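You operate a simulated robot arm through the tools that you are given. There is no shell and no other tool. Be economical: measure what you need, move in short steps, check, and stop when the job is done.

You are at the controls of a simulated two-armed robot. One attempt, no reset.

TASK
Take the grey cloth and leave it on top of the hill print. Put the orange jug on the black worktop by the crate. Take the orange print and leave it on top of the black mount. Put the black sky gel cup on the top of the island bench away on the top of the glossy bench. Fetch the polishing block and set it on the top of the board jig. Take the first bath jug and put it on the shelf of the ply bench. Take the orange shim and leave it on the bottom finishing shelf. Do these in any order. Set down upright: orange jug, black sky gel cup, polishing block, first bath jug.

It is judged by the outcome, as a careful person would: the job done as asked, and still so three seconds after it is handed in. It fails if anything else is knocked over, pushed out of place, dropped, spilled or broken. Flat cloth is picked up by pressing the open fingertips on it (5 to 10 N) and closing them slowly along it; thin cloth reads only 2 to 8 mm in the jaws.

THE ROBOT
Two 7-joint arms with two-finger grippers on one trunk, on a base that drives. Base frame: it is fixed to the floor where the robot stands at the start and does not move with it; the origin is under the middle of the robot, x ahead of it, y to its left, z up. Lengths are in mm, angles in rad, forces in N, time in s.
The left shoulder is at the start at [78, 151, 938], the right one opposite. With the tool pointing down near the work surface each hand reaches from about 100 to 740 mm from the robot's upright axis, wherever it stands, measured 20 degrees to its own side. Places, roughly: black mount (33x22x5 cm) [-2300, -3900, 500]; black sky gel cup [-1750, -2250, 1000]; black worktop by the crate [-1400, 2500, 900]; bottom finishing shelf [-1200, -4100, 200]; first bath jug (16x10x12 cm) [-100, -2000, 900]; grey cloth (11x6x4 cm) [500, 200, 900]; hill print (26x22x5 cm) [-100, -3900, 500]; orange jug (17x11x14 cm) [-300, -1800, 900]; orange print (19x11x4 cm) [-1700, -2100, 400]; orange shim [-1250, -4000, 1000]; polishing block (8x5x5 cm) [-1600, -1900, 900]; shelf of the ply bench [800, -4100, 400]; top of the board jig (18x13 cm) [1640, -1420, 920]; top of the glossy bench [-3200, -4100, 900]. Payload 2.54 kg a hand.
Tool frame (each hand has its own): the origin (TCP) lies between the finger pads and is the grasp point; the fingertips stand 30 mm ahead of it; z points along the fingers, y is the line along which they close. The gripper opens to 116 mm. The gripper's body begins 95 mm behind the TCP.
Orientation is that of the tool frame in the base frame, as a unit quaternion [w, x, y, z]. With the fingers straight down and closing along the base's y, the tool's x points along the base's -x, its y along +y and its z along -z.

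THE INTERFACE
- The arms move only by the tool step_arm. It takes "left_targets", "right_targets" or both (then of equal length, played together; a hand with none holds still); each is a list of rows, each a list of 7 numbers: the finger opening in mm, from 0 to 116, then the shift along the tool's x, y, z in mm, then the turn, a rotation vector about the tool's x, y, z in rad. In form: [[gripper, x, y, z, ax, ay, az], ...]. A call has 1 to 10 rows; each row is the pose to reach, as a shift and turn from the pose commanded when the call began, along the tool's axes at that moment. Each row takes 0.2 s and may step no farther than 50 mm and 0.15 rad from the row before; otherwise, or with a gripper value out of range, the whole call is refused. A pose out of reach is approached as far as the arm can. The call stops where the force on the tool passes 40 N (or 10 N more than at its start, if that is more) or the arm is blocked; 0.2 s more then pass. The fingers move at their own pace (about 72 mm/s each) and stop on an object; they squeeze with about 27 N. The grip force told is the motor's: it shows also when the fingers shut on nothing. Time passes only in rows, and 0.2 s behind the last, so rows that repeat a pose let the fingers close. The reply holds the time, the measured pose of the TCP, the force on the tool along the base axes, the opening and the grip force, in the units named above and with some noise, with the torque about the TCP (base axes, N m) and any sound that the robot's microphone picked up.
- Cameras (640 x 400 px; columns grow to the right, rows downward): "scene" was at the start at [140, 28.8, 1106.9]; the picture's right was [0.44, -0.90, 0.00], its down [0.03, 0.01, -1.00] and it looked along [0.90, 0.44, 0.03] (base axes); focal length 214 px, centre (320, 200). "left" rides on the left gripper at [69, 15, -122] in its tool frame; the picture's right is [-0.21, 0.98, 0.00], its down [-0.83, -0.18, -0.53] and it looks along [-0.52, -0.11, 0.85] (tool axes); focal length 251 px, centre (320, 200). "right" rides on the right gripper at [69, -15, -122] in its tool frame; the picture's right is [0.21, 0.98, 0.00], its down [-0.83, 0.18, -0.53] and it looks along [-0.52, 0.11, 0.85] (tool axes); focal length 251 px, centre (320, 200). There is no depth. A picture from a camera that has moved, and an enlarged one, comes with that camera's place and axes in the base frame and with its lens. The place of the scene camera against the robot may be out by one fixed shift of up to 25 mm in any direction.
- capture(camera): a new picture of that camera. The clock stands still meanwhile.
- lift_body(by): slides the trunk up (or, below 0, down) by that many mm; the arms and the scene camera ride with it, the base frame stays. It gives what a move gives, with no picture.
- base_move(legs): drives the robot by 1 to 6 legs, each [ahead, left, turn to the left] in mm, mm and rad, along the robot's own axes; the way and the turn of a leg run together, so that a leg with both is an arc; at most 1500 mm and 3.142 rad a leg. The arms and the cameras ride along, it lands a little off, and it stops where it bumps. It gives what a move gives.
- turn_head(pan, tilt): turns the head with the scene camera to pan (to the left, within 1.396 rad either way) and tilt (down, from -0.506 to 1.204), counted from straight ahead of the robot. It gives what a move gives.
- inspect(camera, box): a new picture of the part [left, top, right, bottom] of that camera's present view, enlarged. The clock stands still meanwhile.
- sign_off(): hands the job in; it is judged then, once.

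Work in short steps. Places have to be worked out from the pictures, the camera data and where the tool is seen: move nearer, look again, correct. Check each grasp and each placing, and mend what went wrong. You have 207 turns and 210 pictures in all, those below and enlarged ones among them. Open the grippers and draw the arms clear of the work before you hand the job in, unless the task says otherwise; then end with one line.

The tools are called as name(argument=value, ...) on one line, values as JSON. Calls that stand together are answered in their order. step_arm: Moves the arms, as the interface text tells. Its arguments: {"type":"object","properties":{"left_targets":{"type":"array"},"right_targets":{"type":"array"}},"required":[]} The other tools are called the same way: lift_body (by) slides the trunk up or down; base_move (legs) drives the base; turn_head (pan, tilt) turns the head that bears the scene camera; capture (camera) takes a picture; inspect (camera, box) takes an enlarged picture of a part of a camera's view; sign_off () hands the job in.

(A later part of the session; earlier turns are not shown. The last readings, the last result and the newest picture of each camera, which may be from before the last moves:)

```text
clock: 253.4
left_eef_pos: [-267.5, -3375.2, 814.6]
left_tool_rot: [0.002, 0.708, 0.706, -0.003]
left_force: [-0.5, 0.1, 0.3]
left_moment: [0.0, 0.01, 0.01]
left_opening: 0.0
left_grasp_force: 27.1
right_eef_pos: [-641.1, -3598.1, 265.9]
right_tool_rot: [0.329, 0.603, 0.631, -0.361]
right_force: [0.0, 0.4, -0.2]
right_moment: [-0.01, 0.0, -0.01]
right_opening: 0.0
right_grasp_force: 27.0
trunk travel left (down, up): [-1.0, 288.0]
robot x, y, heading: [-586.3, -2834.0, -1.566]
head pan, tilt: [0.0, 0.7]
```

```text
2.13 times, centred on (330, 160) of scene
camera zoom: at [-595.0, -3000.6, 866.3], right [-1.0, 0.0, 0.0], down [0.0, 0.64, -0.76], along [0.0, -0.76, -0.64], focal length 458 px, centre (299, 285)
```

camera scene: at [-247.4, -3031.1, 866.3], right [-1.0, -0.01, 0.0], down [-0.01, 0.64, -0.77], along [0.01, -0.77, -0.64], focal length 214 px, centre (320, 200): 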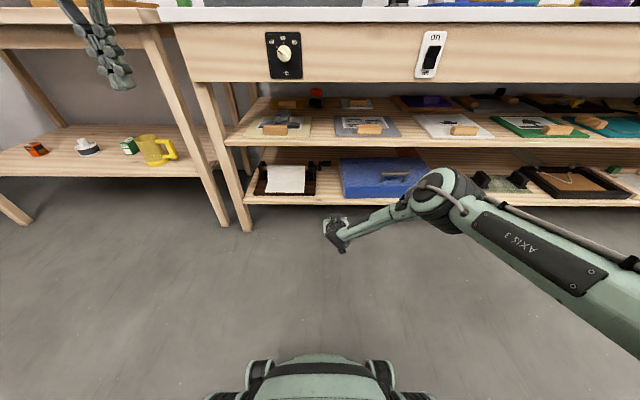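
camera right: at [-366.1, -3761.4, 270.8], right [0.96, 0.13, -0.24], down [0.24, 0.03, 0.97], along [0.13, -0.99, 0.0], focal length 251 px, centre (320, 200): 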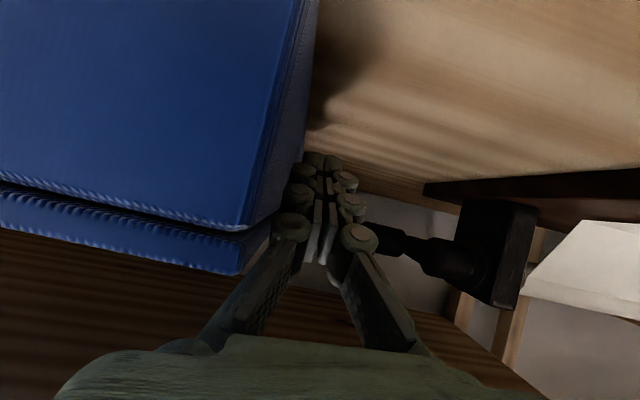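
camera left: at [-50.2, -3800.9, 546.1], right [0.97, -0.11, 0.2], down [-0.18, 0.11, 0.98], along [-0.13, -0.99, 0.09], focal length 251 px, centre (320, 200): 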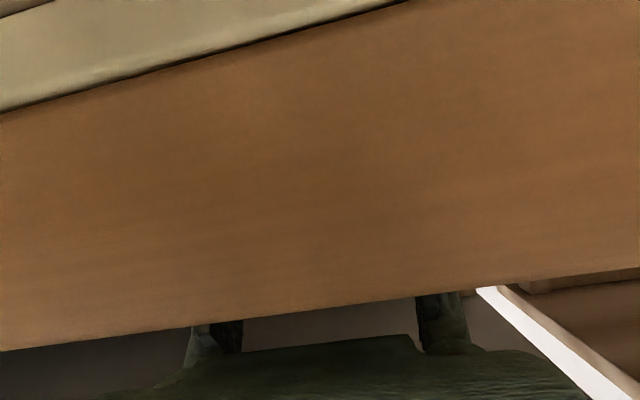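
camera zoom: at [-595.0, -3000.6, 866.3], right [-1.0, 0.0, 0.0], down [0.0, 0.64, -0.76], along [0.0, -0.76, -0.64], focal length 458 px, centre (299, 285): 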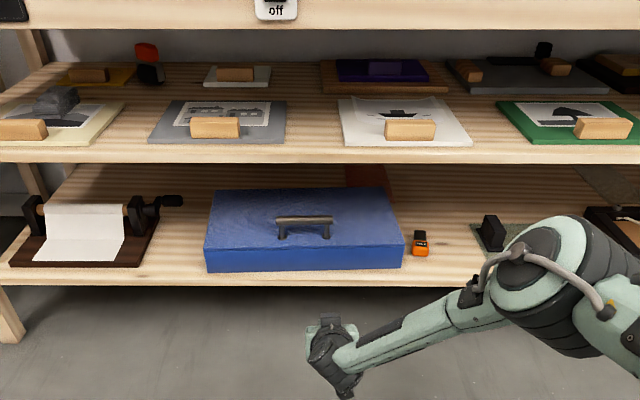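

The box is back to within ~6 mm of its first place, and the shim lies on the shelf. I fold the right arm up and out.

step_arm(right_targets=[[30, -17, -14, -31, 0, 0.1, 0], [30, -34, -28, -62, 0, 0.2, 0], [30, -51, -42, -93, 0, 0.3, 0], [30, -68, -56, -124, 0, 0.4, 0], [30, -85, -70, -155, 0, 0.5, 0], [30, -102, -84, -186, 0, 0.6, 0], [30, -119, -98, -217, 0, 0.7, 0], [30, -136, -112, -248, 0, 0.8, 0], [30, -153, -126, -279, 0, 0.9, 0], [30, -165, -140, -305, 0, 1.0, 0]])

step_arm(right_targets=[[60, 20, -4, -35, 0, 0, 0], [60, 40, -8, -70, 0, 0, 0], [60, 60, -12, -105, 0, 0, 0], [60, 80, -16, -140, 0, 0, 0], [60, 100, -20, -175, 0, 0, 0], [60, 120, -20, -210, 0, 0, 0], [60, 140, -20, -245, 0, 0, 0], [60, 150, -20, -280, 0, 0, 0]], left_targets=[[60, 5, 0, 0, 0, 0, 0], [60, 10, 0, 0, 0, 0, 0], [60, 15, 0, 0, 0, 0, 0], [60, 20, 0, 0, 0, 0, 0], [60, 25, 0, 0, 0, 0, 0], [60, 30, 0, 0, 0, 0, 0], [60, 35, 0, 0, 0, 0, 0], [60, 40, 0, 0, 0, 0, 0]])

lift_body(by=230)

base_move(legs=[[0, -600, 0], [0, -450, 0], [0, 0, 3.141]])

turn_head(pan=0.0, tilt=0.5)

capture(camera="scene")

```text
clock: 255.6
left_eef_pos: [-265.9, -3374.4, 815.2]
left_tool_rot: [0.002, 0.708, 0.707, -0.002]
left_force: [-0.6, 0.0, -0.7]
left_moment: [0.03, 0.01, 0.0]
left_opening: 0.1
left_grasp_force: 26.8
right_eef_pos: [-764.9, -3424.4, 575.1]
right_tool_rot: [-0.015, 0.702, 0.711, -0.027]
right_force: [-0.2, -0.9, 0.4]
right_moment: [0.0, 0.01, 0.01]
right_opening: 30.1
right_grasp_force: 0.1
trunk travel left (down, up): [-1.0, 288.0]
robot x, y, heading: [-586.8, -2839.4, -1.566]
head pan, tilt: [0.0, 0.7]
```

```text
clock: 257.4
left_eef_pos: [-265.5, -3334.9, 814.6]
left_tool_rot: [0.002, 0.707, 0.707, -0.002]
left_force: [-0.7, 0.6, -1.0]
left_moment: [-0.02, 0.0, 0.01]
left_opening: 60.0
left_grasp_force: 0.1
right_eef_pos: [-769.4, -3270.4, 852.4]
right_tool_rot: [-0.014, 0.702, 0.711, -0.028]
right_force: [0.0, -0.9, -0.2]
right_moment: [0.0, -0.01, 0.01]
right_opening: 60.1
right_grasp_force: 0.0
trunk travel left (down, up): [-1.0, 288.0]
robot x, y, heading: [-588.6, -2833.9, -1.565]
head pan, tilt: [0.0, 0.7]
```

```text
clock: 259.8
left_eef_pos: [-265.2, -3334.8, 1044.1]
left_tool_rot: [0.002, 0.708, 0.706, -0.002]
left_force: [-0.3, 0.1, 0.2]
left_moment: [0.0, -0.02, 0.03]
left_opening: 59.9
left_grasp_force: 0.0
right_eef_pos: [-769.3, -3270.4, 1082.2]
right_tool_rot: [-0.014, 0.702, 0.711, -0.029]
right_force: [0.3, 0.3, -0.6]
right_moment: [0.03, -0.03, 0.0]
right_opening: 59.7
right_grasp_force: 0.1
trunk travel left (down, up): [-231.0, 58.0]
robot x, y, heading: [-590.4, -2839.3, -1.567]
head pan, tilt: [0.0, 0.7]
```

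```text
clock: 278.0
left_eef_pos: [-1963.8, -2356.9, 1043.1]
left_tool_rot: [-0.001, 0.716, -0.698, -0.002]
left_force: [0.0, 0.2, -0.3]
left_moment: [-0.01, 0.0, 0.02]
left_opening: 60.0
left_grasp_force: 0.0
right_eef_pos: [-1457.5, -2408.6, 1081.5]
right_tool_rot: [-0.028, 0.721, -0.692, 0.013]
right_force: [-0.4, -0.2, 0.5]
right_moment: [0.0, 0.0, 0.02]
right_opening: 60.1
right_grasp_force: 0.1
trunk travel left (down, up): [-231.0, 58.0]
robot x, y, heading: [-1629.7, -2851.2, 1.604]
head pan, tilt: [0.0, 0.7]
```

```text
clock: 278.7
left_eef_pos: [-1962.7, -2357.3, 1045.1]
left_tool_rot: [-0.001, 0.716, -0.698, -0.002]
left_force: [0.4, -0.2, -0.1]
left_moment: [-0.01, -0.02, 0.01]
left_opening: 60.1
left_grasp_force: 0.1
right_eef_pos: [-1456.6, -2407.7, 1082.4]
right_tool_rot: [-0.028, 0.721, -0.692, 0.013]
right_force: [0.3, 0.4, -0.7]
right_moment: [0.02, -0.02, -0.03]
right_opening: 59.8
right_grasp_force: 0.1
trunk travel left (down, up): [-231.0, 58.0]
robot x, y, heading: [-1626.6, -2846.5, 1.601]
head pan, tilt: [0.0, 0.499]
```

```text
103 pictures are left
camera scene: at [-1639.3, -2699.1, 1113.9], right [1.0, 0.03, 0.0], down [0.02, -0.48, -0.88], along [-0.03, 0.88, -0.48], focal length 214 px, centre (320, 200)
```

scene: 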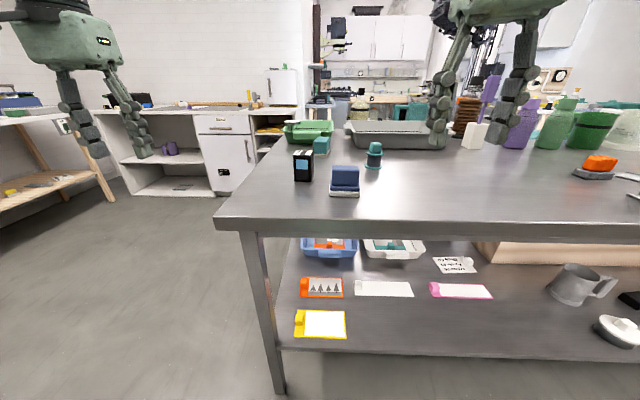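

I see the orange tree print on the island's lower shelf near [−1650, −2115], and a black cup on top. I enlarge both.

inspect(camera="scene", box=[270, 120, 410, 210])

inspect(camera="scene", box=[270, 230, 510, 350])

```text
4.44 times, centred on (340, 165) of scene
camera zoom: at [-1639.3, -2699.1, 1113.9], right [1.0, 0.03, 0.0], down [0.02, -0.48, -0.88], along [-0.03, 0.88, -0.48], focal length 953 px, centre (231, 356)
```

zoom: 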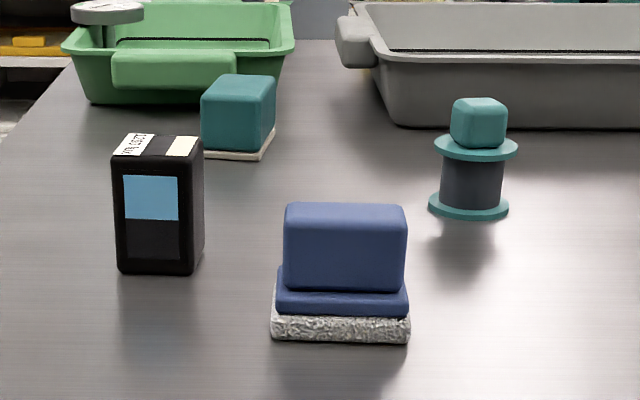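

```text
2.67 times, centred on (390, 290) of scene
camera zoom: at [-1639.3, -2699.1, 1113.9], right [1.0, 0.03, 0.0], down [0.02, -0.48, -0.88], along [-0.03, 0.88, -0.48], focal length 572 px, centre (133, -40)
```

zoom: 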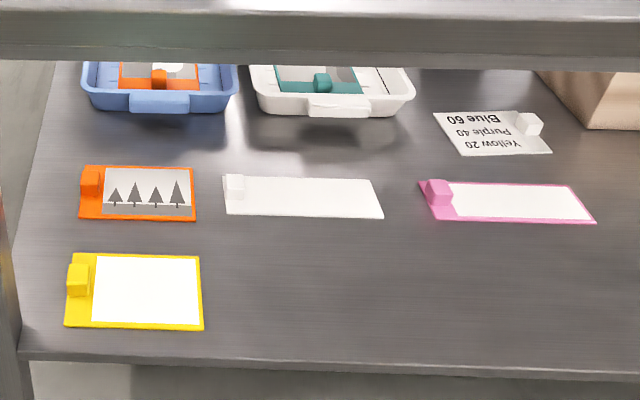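

The orange tree print's handle block is near [−1736, −2129] on the lower shelf; the black cup with the sky-blue label is on top near [−1720, −2130]. I'll fetch the print first with the right arm: back off, shift left, lower and pitch.

base_move(legs=[[-110, 290, -0.03]])

lift_body(by=-230)

step_arm(right_targets=[[80, -14, 0, 42, 0, 0, 0], [80, -28, 0, 84, 0, 0, 0], [80, -42, 0, 126, 0, 0, 0], [80, -56, 0, 168, 0, 0, 0], [80, -70, 0, 210, 0, 0, 0], [80, -84, 0, 252, 0, 0, 0], [80, -98, 0, 294, 0, 0, 0], [80, -112, 0, 330, 0, 0, 0]])

step_arm(right_targets=[[80, -10, 0, 8, 0, -0.12, 0], [80, -20, 0, 16, 0, -0.24, 0], [80, -30, 0, 24, 0, -0.36, 0], [80, -40, 0, 32, 0, -0.48, 0], [80, -50, 0, 40, 0, -0.6, 0], [80, -60, 0, 48, 0, -0.72, 0], [80, -70, 0, 50, 0, -0.8, 0], [80, -70, 0, 50, 0, -0.8, 0]])

turn_head(pan=-0.3, tilt=0.5)

capture(camera="scene")

capture(camera="right")

```text
clock: 282.0
left_eef_pos: [-2224.5, -2459.3, 1043.5]
left_tool_rot: [0.002, -0.703, 0.712, 0.003]
left_force: [-0.2, -0.6, 0.3]
left_moment: [-0.03, -0.05, 0.02]
left_opening: 59.8
left_grasp_force: 0.1
right_eef_pos: [-1720.5, -2528.0, 1082.9]
right_tool_rot: [-0.028, 0.708, -0.705, 0.013]
right_force: [-0.4, -0.3, -0.5]
right_moment: [-0.05, -0.01, 0.0]
right_opening: 60.4
right_grasp_force: 0.0
trunk travel left (down, up): [-231.0, 58.0]
robot x, y, heading: [-1908.4, -2960.4, 1.566]
head pan, tilt: [0.0, 0.499]
```

```text
clock: 284.4
left_eef_pos: [-2225.0, -2458.7, 813.8]
left_tool_rot: [0.001, -0.703, 0.712, 0.002]
left_force: [-0.5, 0.5, -0.3]
left_moment: [-0.03, -0.02, -0.03]
left_opening: 60.1
left_grasp_force: 0.1
right_eef_pos: [-1721.5, -2528.6, 852.0]
right_tool_rot: [-0.028, 0.708, -0.706, 0.013]
right_force: [-0.5, -0.3, 0.3]
right_moment: [0.01, 0.0, 0.02]
right_opening: 60.0
right_grasp_force: 0.0
trunk travel left (down, up): [-1.0, 288.0]
robot x, y, heading: [-1901.4, -2967.2, 1.567]
head pan, tilt: [0.0, 0.499]
```

```text
clock: 286.2
left_eef_pos: [-2224.7, -2458.6, 814.0]
left_tool_rot: [0.002, -0.703, 0.712, 0.002]
left_force: [-1.0, 0.3, 0.7]
left_moment: [0.01, -0.01, -0.01]
left_opening: 59.6
left_grasp_force: 0.1
right_eef_pos: [-1702.3, -2410.0, 524.9]
right_tool_rot: [-0.028, 0.707, -0.707, 0.013]
right_force: [0.0, -0.2, -0.2]
right_moment: [0.01, 0.01, -0.01]
right_opening: 79.8
right_grasp_force: 0.1
trunk travel left (down, up): [-1.0, 288.0]
robot x, y, heading: [-1906.9, -2962.7, 1.562]
head pan, tilt: [0.0, 0.499]
```

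```text
clock: 288.1
left_eef_pos: [-2224.5, -2460.4, 814.6]
left_tool_rot: [0.002, -0.703, 0.711, 0.001]
left_force: [-1.0, 0.4, 0.6]
left_moment: [0.01, 0.04, 0.05]
left_opening: 59.8
left_grasp_force: 0.2
right_eef_pos: [-1698.9, -2338.3, 476.2]
right_tool_rot: [-0.301, 0.657, -0.639, -0.264]
right_force: [0.5, 0.1, 0.4]
right_moment: [0.03, -0.01, 0.0]
right_opening: 79.8
right_grasp_force: 0.1
trunk travel left (down, up): [-1.0, 288.0]
robot x, y, heading: [-1910.2, -2961.3, 1.563]
head pan, tilt: [0.0, 0.499]
```

```text
clock: 288.9
left_eef_pos: [-2224.7, -2460.0, 814.4]
left_tool_rot: [0.002, -0.703, 0.712, 0.002]
left_force: [-0.2, 0.6, -0.9]
left_moment: [0.0, 0.02, -0.01]
left_opening: 59.7
left_grasp_force: 0.1
right_eef_pos: [-1699.0, -2339.2, 475.6]
right_tool_rot: [-0.3, 0.657, -0.64, -0.263]
right_force: [0.8, 0.2, 0.0]
right_moment: [0.01, 0.0, 0.01]
right_opening: 80.1
right_grasp_force: 0.0
trunk travel left (down, up): [-1.0, 288.0]
robot x, y, heading: [-1902.9, -2959.8, 1.567]
head pan, tilt: [-0.3, 0.499]
```

```text
100 pictures are left
camera scene: at [-1887.1, -2816.9, 884.0], right [0.95, -0.3, 0.0], down [-0.14, -0.46, -0.88], along [0.26, 0.84, -0.48], focal length 214 px, centre (320, 200)
```

scene: 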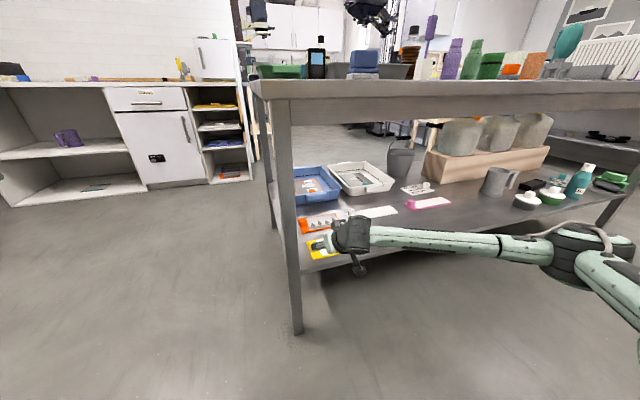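

```text
99 pictures are left
camera right: at [-1684.0, -2476.8, 508.3], right [-0.97, -0.15, -0.21], down [-0.24, 0.17, 0.96], along [-0.11, 0.97, -0.2], focal length 251 px, centre (320, 200)
```

right: 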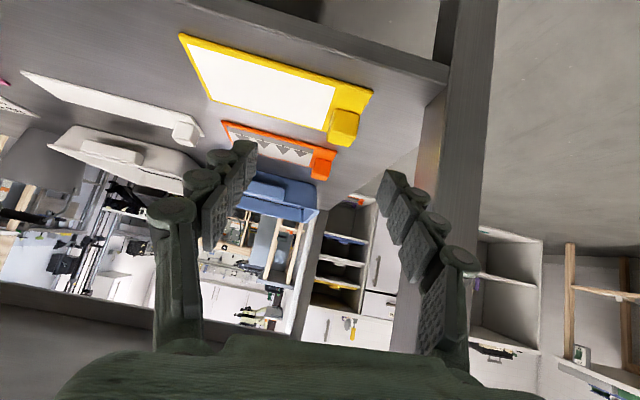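

Triangulating both views, the orange handle is at [−1718, −2063, 356], deep under the top. I back off to free space and swing the right arm into its low, far-reaching pose.

base_move(legs=[[-250, 0, 0]])

step_arm(right_targets=[[80, -22, 0, 23, 0, 0, 0], [80, -45, 0, 47, 0, 0, 0], [80, -20, 12, 70, 0, 0, 0], [80, 5, 28, 95, 0, 0, 0], [80, 27, 45, 116, 0, 0, 0], [80, 27, 75, 116, 0, 0, 0], [80, 17, 100, 131, 0, -0.03, 0], [80, 17, 120, 156, 0, -0.06, 0], [80, 32, 120, 181, 0, -0.1, 0], [80, 50, 120, 200, 0, -0.15, 0]])

```text
clock: 290.7
left_eef_pos: [-2226.1, -2704.4, 813.9]
left_tool_rot: [0.002, -0.703, 0.711, 0.002]
left_force: [0.1, 0.9, 0.2]
left_moment: [0.0, 0.01, -0.02]
left_opening: 60.2
left_grasp_force: 0.1
right_eef_pos: [-1700.9, -2586.2, 474.8]
right_tool_rot: [-0.3, 0.658, -0.639, -0.263]
right_force: [0.5, -0.2, -0.1]
right_moment: [0.02, -0.01, 0.02]
right_opening: 80.1
right_grasp_force: 0.0
trunk travel left (down, up): [-1.0, 288.0]
robot x, y, heading: [-1909.0, -3207.4, 1.567]
head pan, tilt: [-0.3, 0.499]
```

```text
clock: 292.9
left_eef_pos: [-2226.0, -2706.1, 813.8]
left_tool_rot: [0.002, -0.702, 0.712, 0.001]
left_force: [-0.7, 1.0, 0.2]
left_moment: [0.05, 0.02, 0.01]
left_opening: 59.9
left_grasp_force: 0.1
right_eef_pos: [-1809.9, -2471.1, 296.6]
right_tool_rot: [-0.349, 0.636, -0.615, -0.31]
right_force: [0.4, 0.1, 0.2]
right_moment: [-0.01, 0.01, 0.02]
right_opening: 79.8
right_grasp_force: 0.1
trunk travel left (down, up): [-1.0, 288.0]
robot x, y, heading: [-1905.1, -3206.7, 1.567]
head pan, tilt: [-0.3, 0.499]
```

Low pose works. I raise to z≈430 to clear the yellow print's handle, then drive in, offset 30 mm from the table leg.

step_arm(right_targets=[[80, -37, 0, -25, 0, 0, 0], [80, -74, 0, -50, 0, 0, 0], [80, -110, 0, -75, 0, 0, 0], [80, -110, 0, -75, 0, 0, 0]])

base_move(legs=[[0, -122, 0], [180, 0, 0]])

capture(camera="right")

capture(camera="scene")

```text
clock: 293.9
left_eef_pos: [-2225.3, -2706.6, 814.5]
left_tool_rot: [0.003, -0.702, 0.712, 0.001]
left_force: [-1.1, 0.7, 0.0]
left_moment: [-0.01, -0.01, -0.05]
left_opening: 60.0
left_grasp_force: 0.0
right_eef_pos: [-1818.3, -2476.4, 428.9]
right_tool_rot: [-0.348, 0.636, -0.615, -0.312]
right_force: [0.3, 0.1, 1.2]
right_moment: [0.01, 0.06, 0.01]
right_opening: 79.9
right_grasp_force: 0.0
trunk travel left (down, up): [-1.0, 288.0]
robot x, y, heading: [-1907.1, -3206.1, 1.56]
head pan, tilt: [-0.3, 0.499]
```

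```text
clock: 296.8
left_eef_pos: [-2104.9, -2529.5, 815.1]
left_tool_rot: [0.002, -0.703, 0.711, 0.001]
left_force: [0.1, 0.6, 0.2]
left_moment: [-0.01, -0.03, 0.0]
left_opening: 59.8
left_grasp_force: 0.0
right_eef_pos: [-1697.9, -2296.8, 431.6]
right_tool_rot: [-0.348, 0.635, -0.615, -0.312]
right_force: [0.5, 0.2, -0.6]
right_moment: [-0.03, 0.01, 0.01]
right_opening: 80.3
right_grasp_force: 0.1
trunk travel left (down, up): [-1.0, 288.0]
robot x, y, heading: [-1783.1, -3030.8, 1.565]
head pan, tilt: [-0.3, 0.499]
```

```text
98 pictures are left
camera right: at [-1681.9, -2437.8, 442.1], right [-0.96, -0.12, -0.23], down [-0.24, 0.03, 0.97], along [-0.11, 0.99, -0.05], focal length 251 px, centre (320, 200)
```

right: 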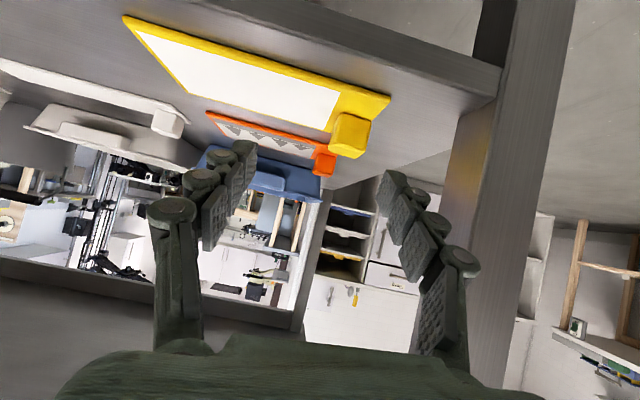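

```text
97 pictures are left
camera scene: at [-1767.4, -2886.0, 884.0], right [0.95, -0.3, 0.0], down [-0.14, -0.46, -0.88], along [0.26, 0.84, -0.48], focal length 214 px, centre (320, 200)
```

scene: 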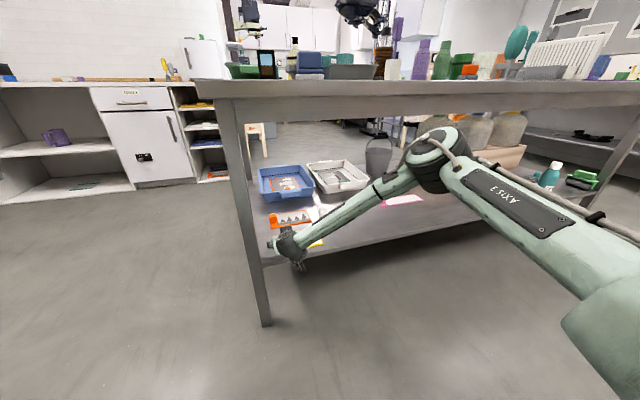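

The fingers are heading right above the yellow handle; I drive 110 mm further and look again.

base_move(legs=[[110, 0, 0]])

capture(camera="right")

inspect(camera="scene", box=[180, 140, 400, 300])

```text
clock: 297.9
left_eef_pos: [-2104.1, -2420.2, 813.5]
left_tool_rot: [0.001, -0.701, 0.713, 0.002]
left_force: [0.6, -0.1, -0.2]
left_moment: [0.01, -0.02, -0.04]
left_opening: 60.0
left_grasp_force: 0.1
right_eef_pos: [-1697.4, -2189.7, 429.7]
right_tool_rot: [-0.348, 0.636, -0.615, -0.312]
right_force: [0.3, 0.3, -0.2]
right_moment: [0.01, -0.01, 0.03]
right_opening: 80.0
right_grasp_force: 0.1
trunk travel left (down, up): [-1.0, 288.0]
robot x, y, heading: [-1784.7, -2918.9, 1.562]
head pan, tilt: [-0.3, 0.499]
```

```text
96 pictures are left
camera right: at [-1680.5, -2330.8, 442.1], right [-0.96, -0.12, -0.23], down [-0.24, 0.03, 0.97], along [-0.11, 0.99, -0.05], focal length 251 px, centre (320, 200)
```

right: 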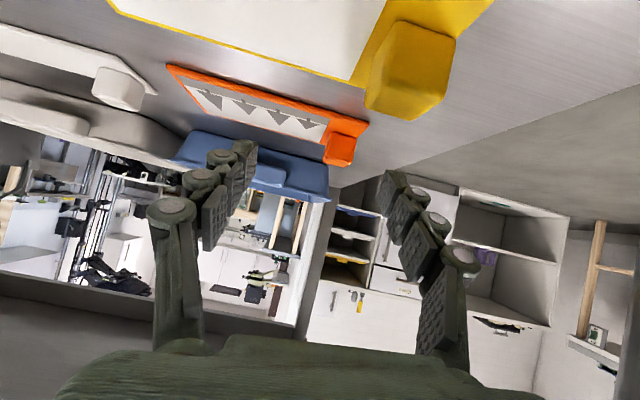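

```text
2.50 times, centred on (290, 220) of scene
camera zoom: at [-1766.6, -2778.9, 884.0], right [0.95, -0.3, 0.0], down [-0.14, -0.46, -0.88], along [0.26, 0.84, -0.48], focal length 536 px, centre (395, 150)
```

zoom: 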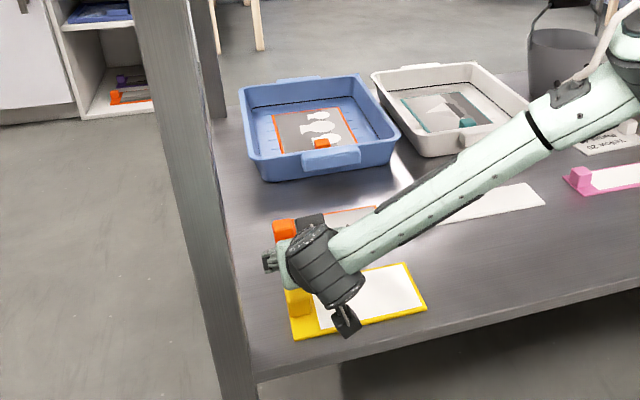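

Parallax puts the orange handle at about [−1722, −2050, 366]. I drive 85 mm more and shift to line up with it.

base_move(legs=[[85, 0, 0]])

step_arm(right_targets=[[80, 0, 12, 0, 0, 0, 0], [80, 0, 24, 0, 0, 0, 0], [80, 0, 24, 0, 0, 0, 0]])

capture(camera="right")

```text
clock: 299.0
left_eef_pos: [-2104.5, -2336.8, 814.5]
left_tool_rot: [0.002, -0.703, 0.711, 0.002]
left_force: [0.5, 0.7, 0.4]
left_moment: [0.02, 0.02, -0.02]
left_opening: 60.3
left_grasp_force: 0.1
right_eef_pos: [-1696.5, -2106.8, 430.3]
right_tool_rot: [-0.347, 0.636, -0.615, -0.311]
right_force: [-0.2, -0.5, 0.6]
right_moment: [-0.03, 0.01, -0.02]
right_opening: 80.0
right_grasp_force: 0.2
trunk travel left (down, up): [-1.0, 288.0]
robot x, y, heading: [-1782.1, -2841.7, 1.565]
head pan, tilt: [-0.3, 0.499]
```

```text
clock: 299.8
left_eef_pos: [-2104.7, -2338.5, 814.5]
left_tool_rot: [0.002, -0.703, 0.712, 0.002]
left_force: [0.6, -0.2, 1.0]
left_moment: [-0.03, 0.0, -0.01]
left_opening: 59.9
left_grasp_force: 0.1
right_eef_pos: [-1720.8, -2107.7, 430.1]
right_tool_rot: [-0.349, 0.635, -0.615, -0.312]
right_force: [-0.5, 0.1, -0.2]
right_moment: [-0.02, 0.0, 0.01]
right_opening: 79.8
right_grasp_force: 0.0
trunk travel left (down, up): [-1.0, 288.0]
robot x, y, heading: [-1784.7, -2835.3, 1.562]
head pan, tilt: [-0.3, 0.499]
```

```text
94 pictures are left
camera right: at [-1704.9, -2247.9, 441.7], right [-0.96, -0.12, -0.23], down [-0.24, 0.03, 0.97], along [-0.11, 0.99, -0.05], focal length 251 px, centre (320, 200)
```

right: 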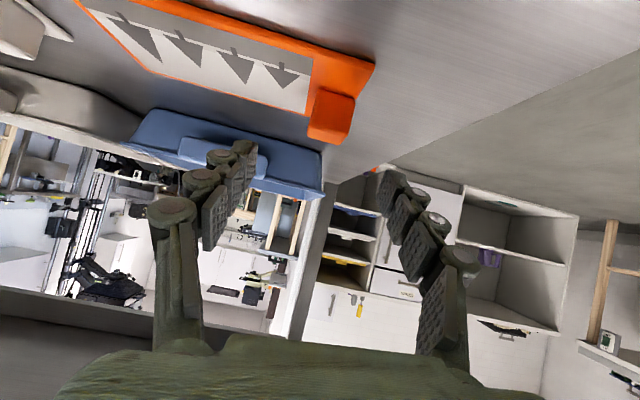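

The handle's centre is [−1719, −2065, 370], about 36 mm wide. I move forward-down to straddle it and check.

step_arm(right_targets=[[80, 6, -1, 14, 0, 0, 0], [80, 12, -2, 28, 0, 0, 0], [80, 19, -2, 39, 0, 0, 0], [80, 19, -2, 39, 0, 0, 0]])

capture(camera="right")

```text
clock: 300.8
left_eef_pos: [-2102.1, -2337.1, 814.5]
left_tool_rot: [0.002, -0.703, 0.712, 0.002]
left_force: [0.5, 0.3, -0.3]
left_moment: [0.0, 0.03, -0.02]
left_opening: 59.8
left_grasp_force: 0.0
right_eef_pos: [-1715.9, -2086.2, 390.4]
right_tool_rot: [-0.346, 0.637, -0.614, -0.311]
right_force: [0.0, -0.4, -0.3]
right_moment: [0.03, -0.01, -0.06]
right_opening: 80.0
right_grasp_force: 0.0
trunk travel left (down, up): [-1.0, 288.0]
robot x, y, heading: [-1788.0, -2841.4, 1.568]
head pan, tilt: [-0.3, 0.499]
```

```text
93 pictures are left
camera right: at [-1700.3, -2226.6, 402.1], right [-0.96, -0.12, -0.23], down [-0.24, 0.03, 0.97], along [-0.11, 0.99, -0.05], focal length 251 px, centre (320, 200)
```

right: 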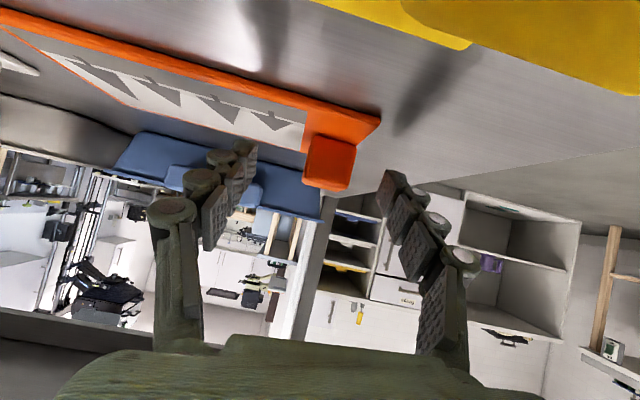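

The handle sits between the fingertips. I advance 12 mm along the tool with a 6 mm lateral correction, then close.

step_arm(right_targets=[[80, 0, 6, 6, 0, 0, 0], [80, 0, 6, 12, 0, 0, 0], [60, 0, 6, 12, 0, 0, 0], [40, 0, 6, 12, 0, 0, 0], [20, 0, 6, 12, 0, 0, 0], [15, 0, 6, 12, 0, 0, 0], [15, 0, 6, 12, 0, 0, 0]])

capture(camera="right")

```text
clock: 302.4
left_eef_pos: [-2104.1, -2338.8, 817.3]
left_tool_rot: [0.003, -0.703, 0.711, 0.002]
left_force: [-0.3, 0.4, -0.2]
left_moment: [-0.01, -0.04, -0.01]
left_opening: 59.9
left_grasp_force: 0.0
right_eef_pos: [-1723.3, -2074.7, 387.5]
right_tool_rot: [-0.35, 0.634, -0.614, -0.313]
right_force: [-2.3, 3.2, 28.3]
right_moment: [-3.2, -0.03, -0.28]
right_opening: 29.1
right_grasp_force: 27.1
trunk travel left (down, up): [-1.0, 288.0]
robot x, y, heading: [-1785.7, -2837.3, 1.565]
head pan, tilt: [-0.3, 0.499]
```

```text
92 pictures are left
camera right: at [-1706.4, -2215.7, 398.8], right [-0.96, -0.12, -0.23], down [-0.24, 0.02, 0.97], along [-0.11, 0.99, -0.05], focal length 251 px, centre (320, 200)
```

right: 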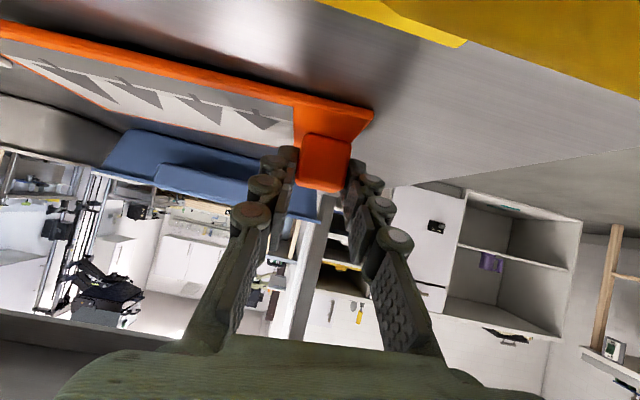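

Handle gripped at 29 mm. I lift gently and check the print comes up level.

step_arm(right_targets=[[15, -8, 0, -5, 0, 0, 0], [15, -25, 0, -17, 0, 0, 0], [15, -45, 0, -30, 0, 0, 0], [15, -60, 0, -41, 0, 0, 0], [15, -60, 0, -41, 0, 0, 0]])

capture(camera="right")

inspect(camera="scene", box=[180, 140, 400, 300])

```text
clock: 303.6
left_eef_pos: [-2104.4, -2337.2, 813.9]
left_tool_rot: [0.001, -0.703, 0.711, 0.002]
left_force: [-0.6, -0.3, -0.3]
left_moment: [-0.03, -0.01, 0.0]
left_opening: 59.8
left_grasp_force: 0.1
right_eef_pos: [-1725.4, -2074.6, 456.3]
right_tool_rot: [-0.347, 0.636, -0.615, -0.311]
right_force: [-1.4, -0.9, 0.3]
right_moment: [-0.05, 0.03, -0.04]
right_opening: 29.2
right_grasp_force: 26.8
trunk travel left (down, up): [-1.0, 288.0]
robot x, y, heading: [-1789.4, -2837.7, 1.567]
head pan, tilt: [-0.3, 0.499]
```

```text
91 pictures are left
camera right: at [-1709.8, -2216.1, 467.7], right [-0.96, -0.12, -0.23], down [-0.24, 0.03, 0.97], along [-0.11, 0.99, -0.06], focal length 251 px, centre (320, 200)
```

right: 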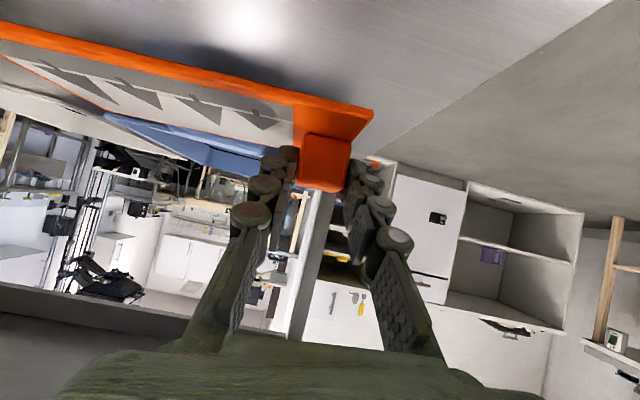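

```text
2.50 times, centred on (290, 220) of scene
camera zoom: at [-1766.3, -2695.4, 883.9], right [0.95, -0.3, 0.0], down [-0.14, -0.46, -0.88], along [0.26, 0.84, -0.48], focal length 536 px, centre (395, 150)
```

zoom: 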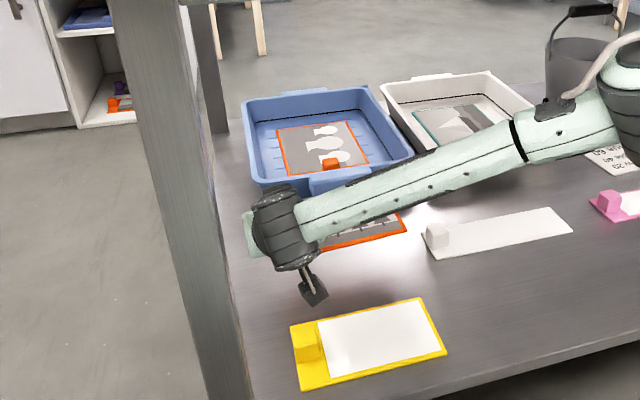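

The tree print is held level. I shift away from the leg, back out from under the island, then go round past its end to turn in open floor.

step_arm(right_targets=[[15, 0, -15, 0, 0, 0, 0], [15, 0, -30, 0, 0, 0, 0], [15, 0, -35, 0, 0, 0, 0]])

base_move(legs=[[-345, 0, 0], [0, 520, 0], [430, 0, 0]])

turn_head(pan=1.2, tilt=0.3)

capture(camera="scene")

```text
clock: 304.4
left_eef_pos: [-2104.4, -2337.6, 814.2]
left_tool_rot: [0.002, -0.703, 0.711, 0.001]
left_force: [0.0, 0.1, 0.5]
left_moment: [-0.04, -0.01, -0.02]
left_opening: 59.9
left_grasp_force: 0.0
right_eef_pos: [-1691.0, -2076.7, 459.7]
right_tool_rot: [-0.347, 0.636, -0.615, -0.311]
right_force: [0.0, -1.1, -0.5]
right_moment: [0.03, 0.04, -0.01]
right_opening: 28.9
right_grasp_force: 26.6
trunk travel left (down, up): [-1.0, 288.0]
robot x, y, heading: [-1784.9, -2839.7, 1.568]
head pan, tilt: [-0.3, 0.499]
```

```text
clock: 313.9
left_eef_pos: [-2603.1, -2237.7, 814.5]
left_tool_rot: [0.001, -0.698, 0.716, 0.002]
left_force: [0.1, -0.3, 0.2]
left_moment: [0.01, 0.02, 0.01]
left_opening: 60.0
left_grasp_force: 0.1
right_eef_pos: [-2186.9, -1982.4, 458.1]
right_tool_rot: [-0.35, 0.631, -0.619, -0.309]
right_force: [-0.2, 0.0, -0.8]
right_moment: [0.01, 0.06, -0.01]
right_opening: 28.9
right_grasp_force: 26.8
trunk travel left (down, up): [-1.0, 288.0]
robot x, y, heading: [-2290.1, -2745.5, 1.555]
head pan, tilt: [-0.3, 0.499]
```

```text
clock: 315.5
left_eef_pos: [-2602.9, -2238.9, 813.9]
left_tool_rot: [0.002, -0.698, 0.716, 0.002]
left_force: [0.5, -0.1, -0.4]
left_moment: [0.0, 0.04, -0.06]
left_opening: 60.0
left_grasp_force: 0.1
right_eef_pos: [-2187.1, -1982.5, 458.1]
right_tool_rot: [-0.349, 0.632, -0.619, -0.309]
right_force: [-0.6, -1.3, 0.0]
right_moment: [0.02, 0.06, -0.02]
right_opening: 29.1
right_grasp_force: 26.5
trunk travel left (down, up): [-1.0, 288.0]
robot x, y, heading: [-2290.8, -2742.7, 1.549]
head pan, tilt: [1.201, 0.3]
```

```text
89 pictures are left
camera scene: at [-2384.7, -2652.0, 902.3], right [0.38, 0.92, 0.0], down [0.27, -0.11, -0.96], along [-0.88, 0.36, -0.3], focal length 214 px, centre (320, 200)
```

scene: 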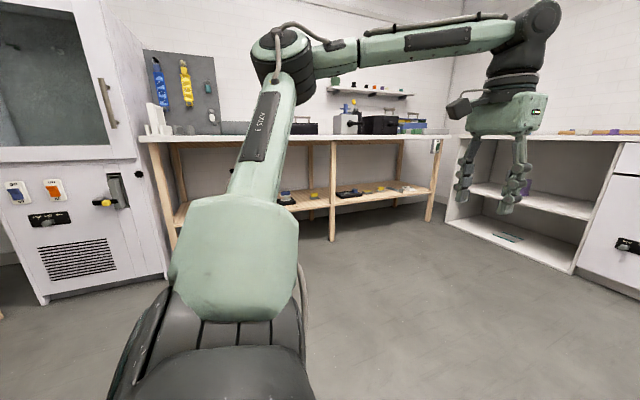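

The area to the left is clear beyond 1 m. I turn left to face the finishing bench and look.

base_move(legs=[[0, 0, 3.141], [0, 0, 0.02]])

turn_head(pan=0.0, tilt=0.4)

capture(camera="scene")

```text
clock: 323.7
left_eef_pos: [-1990.7, -3256.4, 813.8]
left_tool_rot: [0.001, 0.723, 0.69, -0.002]
left_force: [0.5, 0.0, 0.9]
left_moment: [-0.02, -0.04, 0.03]
left_opening: 60.3
left_grasp_force: 0.0
right_eef_pos: [-2411.7, -3504.6, 459.5]
right_tool_rot: [0.304, 0.626, 0.625, -0.352]
right_force: [0.2, -1.0, -1.2]
right_moment: [0.0, -0.07, 0.03]
right_opening: 28.9
right_grasp_force: 27.2
trunk travel left (down, up): [-1.0, 288.0]
robot x, y, heading: [-2292.7, -2742.5, -1.606]
head pan, tilt: [1.201, 0.3]
```

```text
clock: 325.1
left_eef_pos: [-1990.9, -3256.9, 814.6]
left_tool_rot: [0.002, 0.723, 0.691, -0.001]
left_force: [0.0, 0.2, -0.2]
left_moment: [-0.03, 0.03, -0.01]
left_opening: 60.3
left_grasp_force: 0.1
right_eef_pos: [-2413.9, -3504.4, 459.2]
right_tool_rot: [0.305, 0.626, 0.625, -0.352]
right_force: [-0.5, 0.1, -1.0]
right_moment: [0.03, -0.05, -0.02]
right_opening: 29.3
right_grasp_force: 26.9
trunk travel left (down, up): [-1.0, 288.0]
robot x, y, heading: [-2294.1, -2746.7, -1.612]
head pan, tilt: [0.0, 0.4]
```

```text
88 pictures are left
camera scene: at [-2305.8, -2916.2, 893.1], right [-1.0, 0.04, 0.0], down [0.01, 0.39, -0.92], along [-0.03, -0.92, -0.39], focal length 214 px, centre (320, 200)
```

scene: 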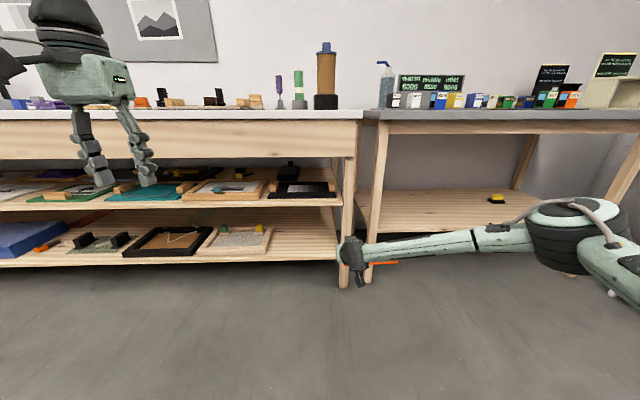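

I see the black mount on the upper shelf's right end near [−2240, −3950]. I enlarge it.

inspect(camera="scene", box=[170, 140, 380, 220])

```text
3.05 times, centred on (275, 180) of scene
camera zoom: at [-2305.8, -2916.2, 893.1], right [-1.0, 0.04, 0.0], down [0.01, 0.39, -0.92], along [-0.03, -0.92, -0.39], focal length 654 px, centre (457, 261)
```

zoom: 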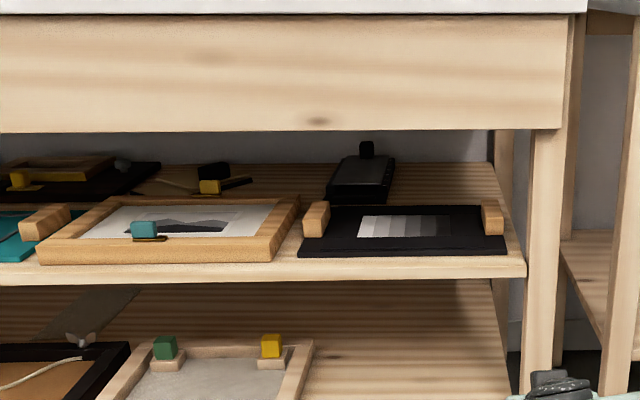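

The mount (two wood handles, inner span x≈−2122…−2354) has room for the print in between. I square up, raise the trunk 145 mm, shift left and approach.

base_move(legs=[[0, 0, 0.04], [0, 215, 0]])

lift_body(by=145)

base_move(legs=[[230, 0, 0]])

turn_head(pan=-0.1, tilt=0.6)

capture(camera="scene")

capture(camera="right")

```text
clock: 328.2
left_eef_pos: [-1757.8, -3244.1, 814.1]
left_tool_rot: [0.002, 0.709, 0.706, -0.002]
left_force: [-0.3, 0.9, -0.9]
left_moment: [-0.03, 0.01, 0.02]
left_opening: 60.2
left_grasp_force: 0.0
right_eef_pos: [-2169.4, -3508.3, 458.1]
right_tool_rot: [0.312, 0.612, 0.639, -0.346]
right_force: [-0.1, -0.3, -0.4]
right_moment: [0.01, -0.02, -0.05]
right_opening: 29.1
right_grasp_force: 27.0
trunk travel left (down, up): [-1.0, 288.0]
robot x, y, heading: [-2079.6, -2741.6, -1.566]
head pan, tilt: [0.0, 0.4]
```

```text
clock: 329.9
left_eef_pos: [-1758.2, -3244.5, 960.2]
left_tool_rot: [0.002, 0.708, 0.706, -0.002]
left_force: [-0.4, -0.4, 0.0]
left_moment: [0.02, -0.01, -0.02]
left_opening: 60.1
left_grasp_force: 0.0
right_eef_pos: [-2168.0, -3508.6, 603.0]
right_tool_rot: [0.313, 0.613, 0.638, -0.347]
right_force: [-0.3, 0.6, 0.1]
right_moment: [-0.01, -0.05, 0.0]
right_opening: 29.2
right_grasp_force: 27.7
trunk travel left (down, up): [-146.0, 143.0]
robot x, y, heading: [-2084.2, -2744.2, -1.566]
head pan, tilt: [0.0, 0.4]
```

```text
clock: 331.6
left_eef_pos: [-1757.0, -3472.6, 958.4]
left_tool_rot: [0.001, 0.708, 0.706, -0.002]
left_force: [0.5, 0.0, -0.4]
left_moment: [0.02, -0.01, 0.01]
left_opening: 60.0
left_grasp_force: 0.1
right_eef_pos: [-2166.0, -3736.9, 603.2]
right_tool_rot: [0.313, 0.612, 0.638, -0.347]
right_force: [0.2, 0.2, -0.5]
right_moment: [0.0, -0.07, 0.0]
right_opening: 28.8
right_grasp_force: 27.0
trunk travel left (down, up): [-146.0, 143.0]
robot x, y, heading: [-2078.3, -2975.0, -1.571]
head pan, tilt: [0.0, 0.4]
```

```text
clock: 332.4
left_eef_pos: [-1756.4, -3471.1, 959.2]
left_tool_rot: [0.002, 0.708, 0.707, -0.002]
left_force: [-1.0, -0.1, 0.8]
left_moment: [-0.01, 0.01, 0.0]
left_opening: 60.1
left_grasp_force: 0.1
right_eef_pos: [-2165.5, -3737.1, 603.4]
right_tool_rot: [0.313, 0.612, 0.639, -0.346]
right_force: [-0.1, 0.2, -1.4]
right_moment: [-0.02, -0.02, -0.03]
right_opening: 29.0
right_grasp_force: 26.9
trunk travel left (down, up): [-146.0, 143.0]
robot x, y, heading: [-2079.9, -2976.4, -1.566]
head pan, tilt: [-0.099, 0.6]
```

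```text
86 pictures are left
camera scene: at [-2094.7, -3139.8, 1019.9], right [-1.0, 0.09, 0.0], down [0.05, 0.56, -0.83], along [-0.08, -0.82, -0.56], focal length 214 px, centre (320, 200)
```

scene: 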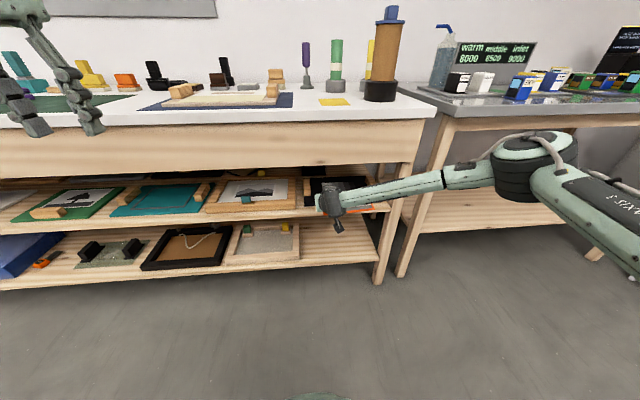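

```text
85 pictures are left
camera right: at [-2180.7, -3598.8, 615.4], right [0.96, 0.13, -0.23], down [0.24, -0.02, 0.97], along [0.12, -0.99, -0.05], focal length 251 px, centre (320, 200)
```

right: 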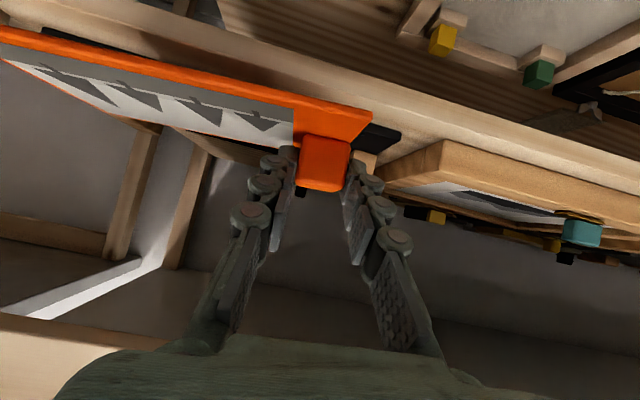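

The mount's +x end is at x≈−2088, front y≈−3839. The print extends beyond the handle, so TCP ≈ [−2178, −3890] centres it. I lower 18 mm, shift 12 mm, and drive in.

step_arm(right_targets=[[15, 0, -6, 0, 0, 0, 0], [15, 0, -12, 0, 0, 0, 0], [15, 0, -12, 0, 0, 0, 0]])

lift_body(by=-15)

base_move(legs=[[90, 0, 0]])

capture(camera="right")

inspect(camera="scene", box=[240, 120, 460, 260])

```text
clock: 333.1
left_eef_pos: [-1756.3, -3470.9, 959.9]
left_tool_rot: [0.001, 0.708, 0.707, -0.002]
left_force: [-0.4, -0.7, 0.5]
left_moment: [0.02, 0.0, 0.03]
left_opening: 60.1
left_grasp_force: 0.1
right_eef_pos: [-2179.0, -3736.6, 603.3]
right_tool_rot: [0.312, 0.612, 0.639, -0.345]
right_force: [-0.2, 1.9, -1.7]
right_moment: [0.04, -0.04, 0.03]
right_opening: 29.4
right_grasp_force: 26.6
trunk travel left (down, up): [-146.0, 143.0]
robot x, y, heading: [-2079.1, -2973.9, -1.563]
head pan, tilt: [-0.099, 0.6]
```

```text
clock: 333.8
left_eef_pos: [-1757.3, -3471.3, 944.7]
left_tool_rot: [0.002, 0.708, 0.707, -0.002]
left_force: [0.3, -0.2, 0.8]
left_moment: [-0.02, 0.03, -0.01]
left_opening: 59.9
left_grasp_force: 0.1
right_eef_pos: [-2178.8, -3737.4, 589.1]
right_tool_rot: [0.313, 0.612, 0.639, -0.345]
right_force: [0.3, -0.9, -0.8]
right_moment: [0.03, -0.04, 0.0]
right_opening: 28.8
right_grasp_force: 26.8
trunk travel left (down, up): [-131.0, 158.0]
robot x, y, heading: [-2076.6, -2971.3, -1.567]
head pan, tilt: [-0.099, 0.6]
```

```text
clock: 334.9
left_eef_pos: [-1755.0, -3561.0, 945.0]
left_tool_rot: [0.001, 0.708, 0.706, -0.002]
left_force: [0.2, -0.6, -0.3]
left_moment: [0.03, 0.01, -0.01]
left_opening: 59.8
left_grasp_force: 0.1
right_eef_pos: [-2177.2, -3826.2, 588.5]
right_tool_rot: [0.313, 0.612, 0.639, -0.346]
right_force: [0.2, 0.4, -1.6]
right_moment: [0.02, -0.05, -0.01]
right_opening: 29.1
right_grasp_force: 27.1
trunk travel left (down, up): [-131.0, 158.0]
robot x, y, heading: [-2079.5, -3063.7, -1.563]
head pan, tilt: [-0.099, 0.6]
```

```text
84 pictures are left
camera right: at [-2192.0, -3688.0, 600.5], right [0.96, 0.13, -0.23], down [0.24, -0.02, 0.97], along [0.12, -0.99, -0.06], focal length 251 px, centre (320, 200)
```

right: 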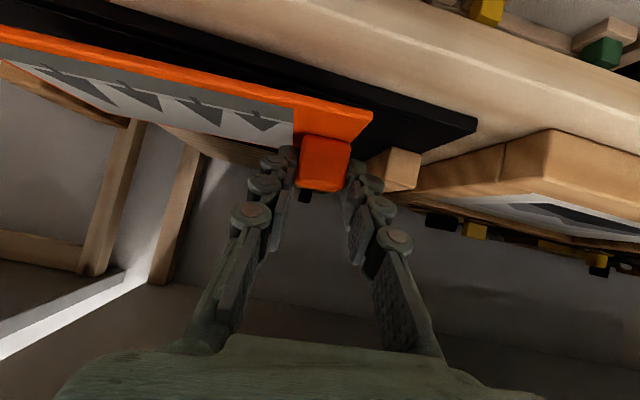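

```text
2.86 times, centred on (350, 190) of scene
camera zoom: at [-2094.2, -3229.3, 1004.8], right [-1.0, 0.09, 0.0], down [0.05, 0.56, -0.82], along [-0.08, -0.82, -0.57], focal length 613 px, centre (234, 229)
```

zoom: 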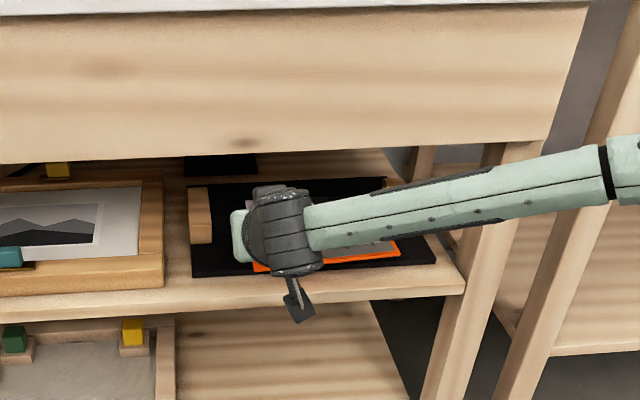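

Margins are fine; I shift 8 mm more toward −x and drive in 62 mm, then look.

step_arm(right_targets=[[15, 0, -8, 0, 0, 0, 0], [15, 0, -8, 0, 0, 0, 0]])

base_move(legs=[[62, 0, 0]])

capture(camera="right")

```text
clock: 335.5
left_eef_pos: [-1755.8, -3560.7, 944.1]
left_tool_rot: [0.002, 0.708, 0.706, -0.002]
left_force: [-0.4, 0.4, -0.2]
left_moment: [0.01, -0.01, 0.02]
left_opening: 60.1
left_grasp_force: 0.1
right_eef_pos: [-2184.0, -3826.2, 589.2]
right_tool_rot: [0.313, 0.612, 0.639, -0.345]
right_force: [0.2, 0.7, -0.6]
right_moment: [-0.02, -0.04, 0.01]
right_opening: 29.2
right_grasp_force: 27.0
trunk travel left (down, up): [-131.0, 158.0]
robot x, y, heading: [-2078.1, -3063.0, -1.567]
head pan, tilt: [-0.099, 0.6]
```

```text
clock: 336.4
left_eef_pos: [-1754.9, -3621.3, 944.1]
left_tool_rot: [0.002, 0.708, 0.707, -0.002]
left_force: [-0.2, -0.7, -0.6]
left_moment: [-0.04, 0.0, -0.02]
left_opening: 60.2
left_grasp_force: 0.0
right_eef_pos: [-2182.3, -3887.9, 590.5]
right_tool_rot: [0.313, 0.611, 0.639, -0.346]
right_force: [0.2, -0.7, -0.4]
right_moment: [0.04, -0.03, -0.02]
right_opening: 28.9
right_grasp_force: 27.1
trunk travel left (down, up): [-131.0, 158.0]
robot x, y, heading: [-2073.0, -3122.8, -1.562]
head pan, tilt: [-0.099, 0.6]
```

```text
82 pictures are left
camera right: at [-2198.3, -3749.3, 601.5], right [0.96, 0.13, -0.23], down [0.24, -0.02, 0.97], along [0.13, -0.99, -0.06], focal length 251 px, centre (320, 200)
```

right: 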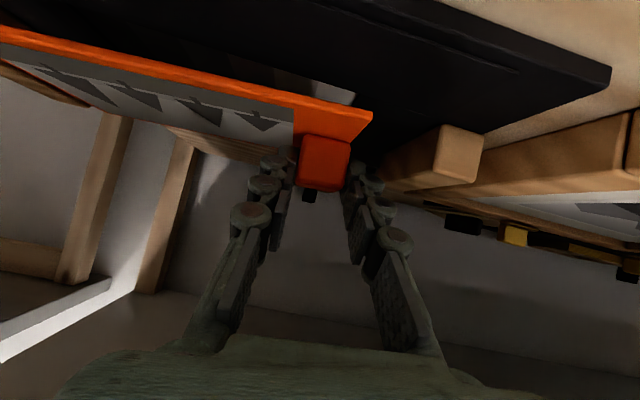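

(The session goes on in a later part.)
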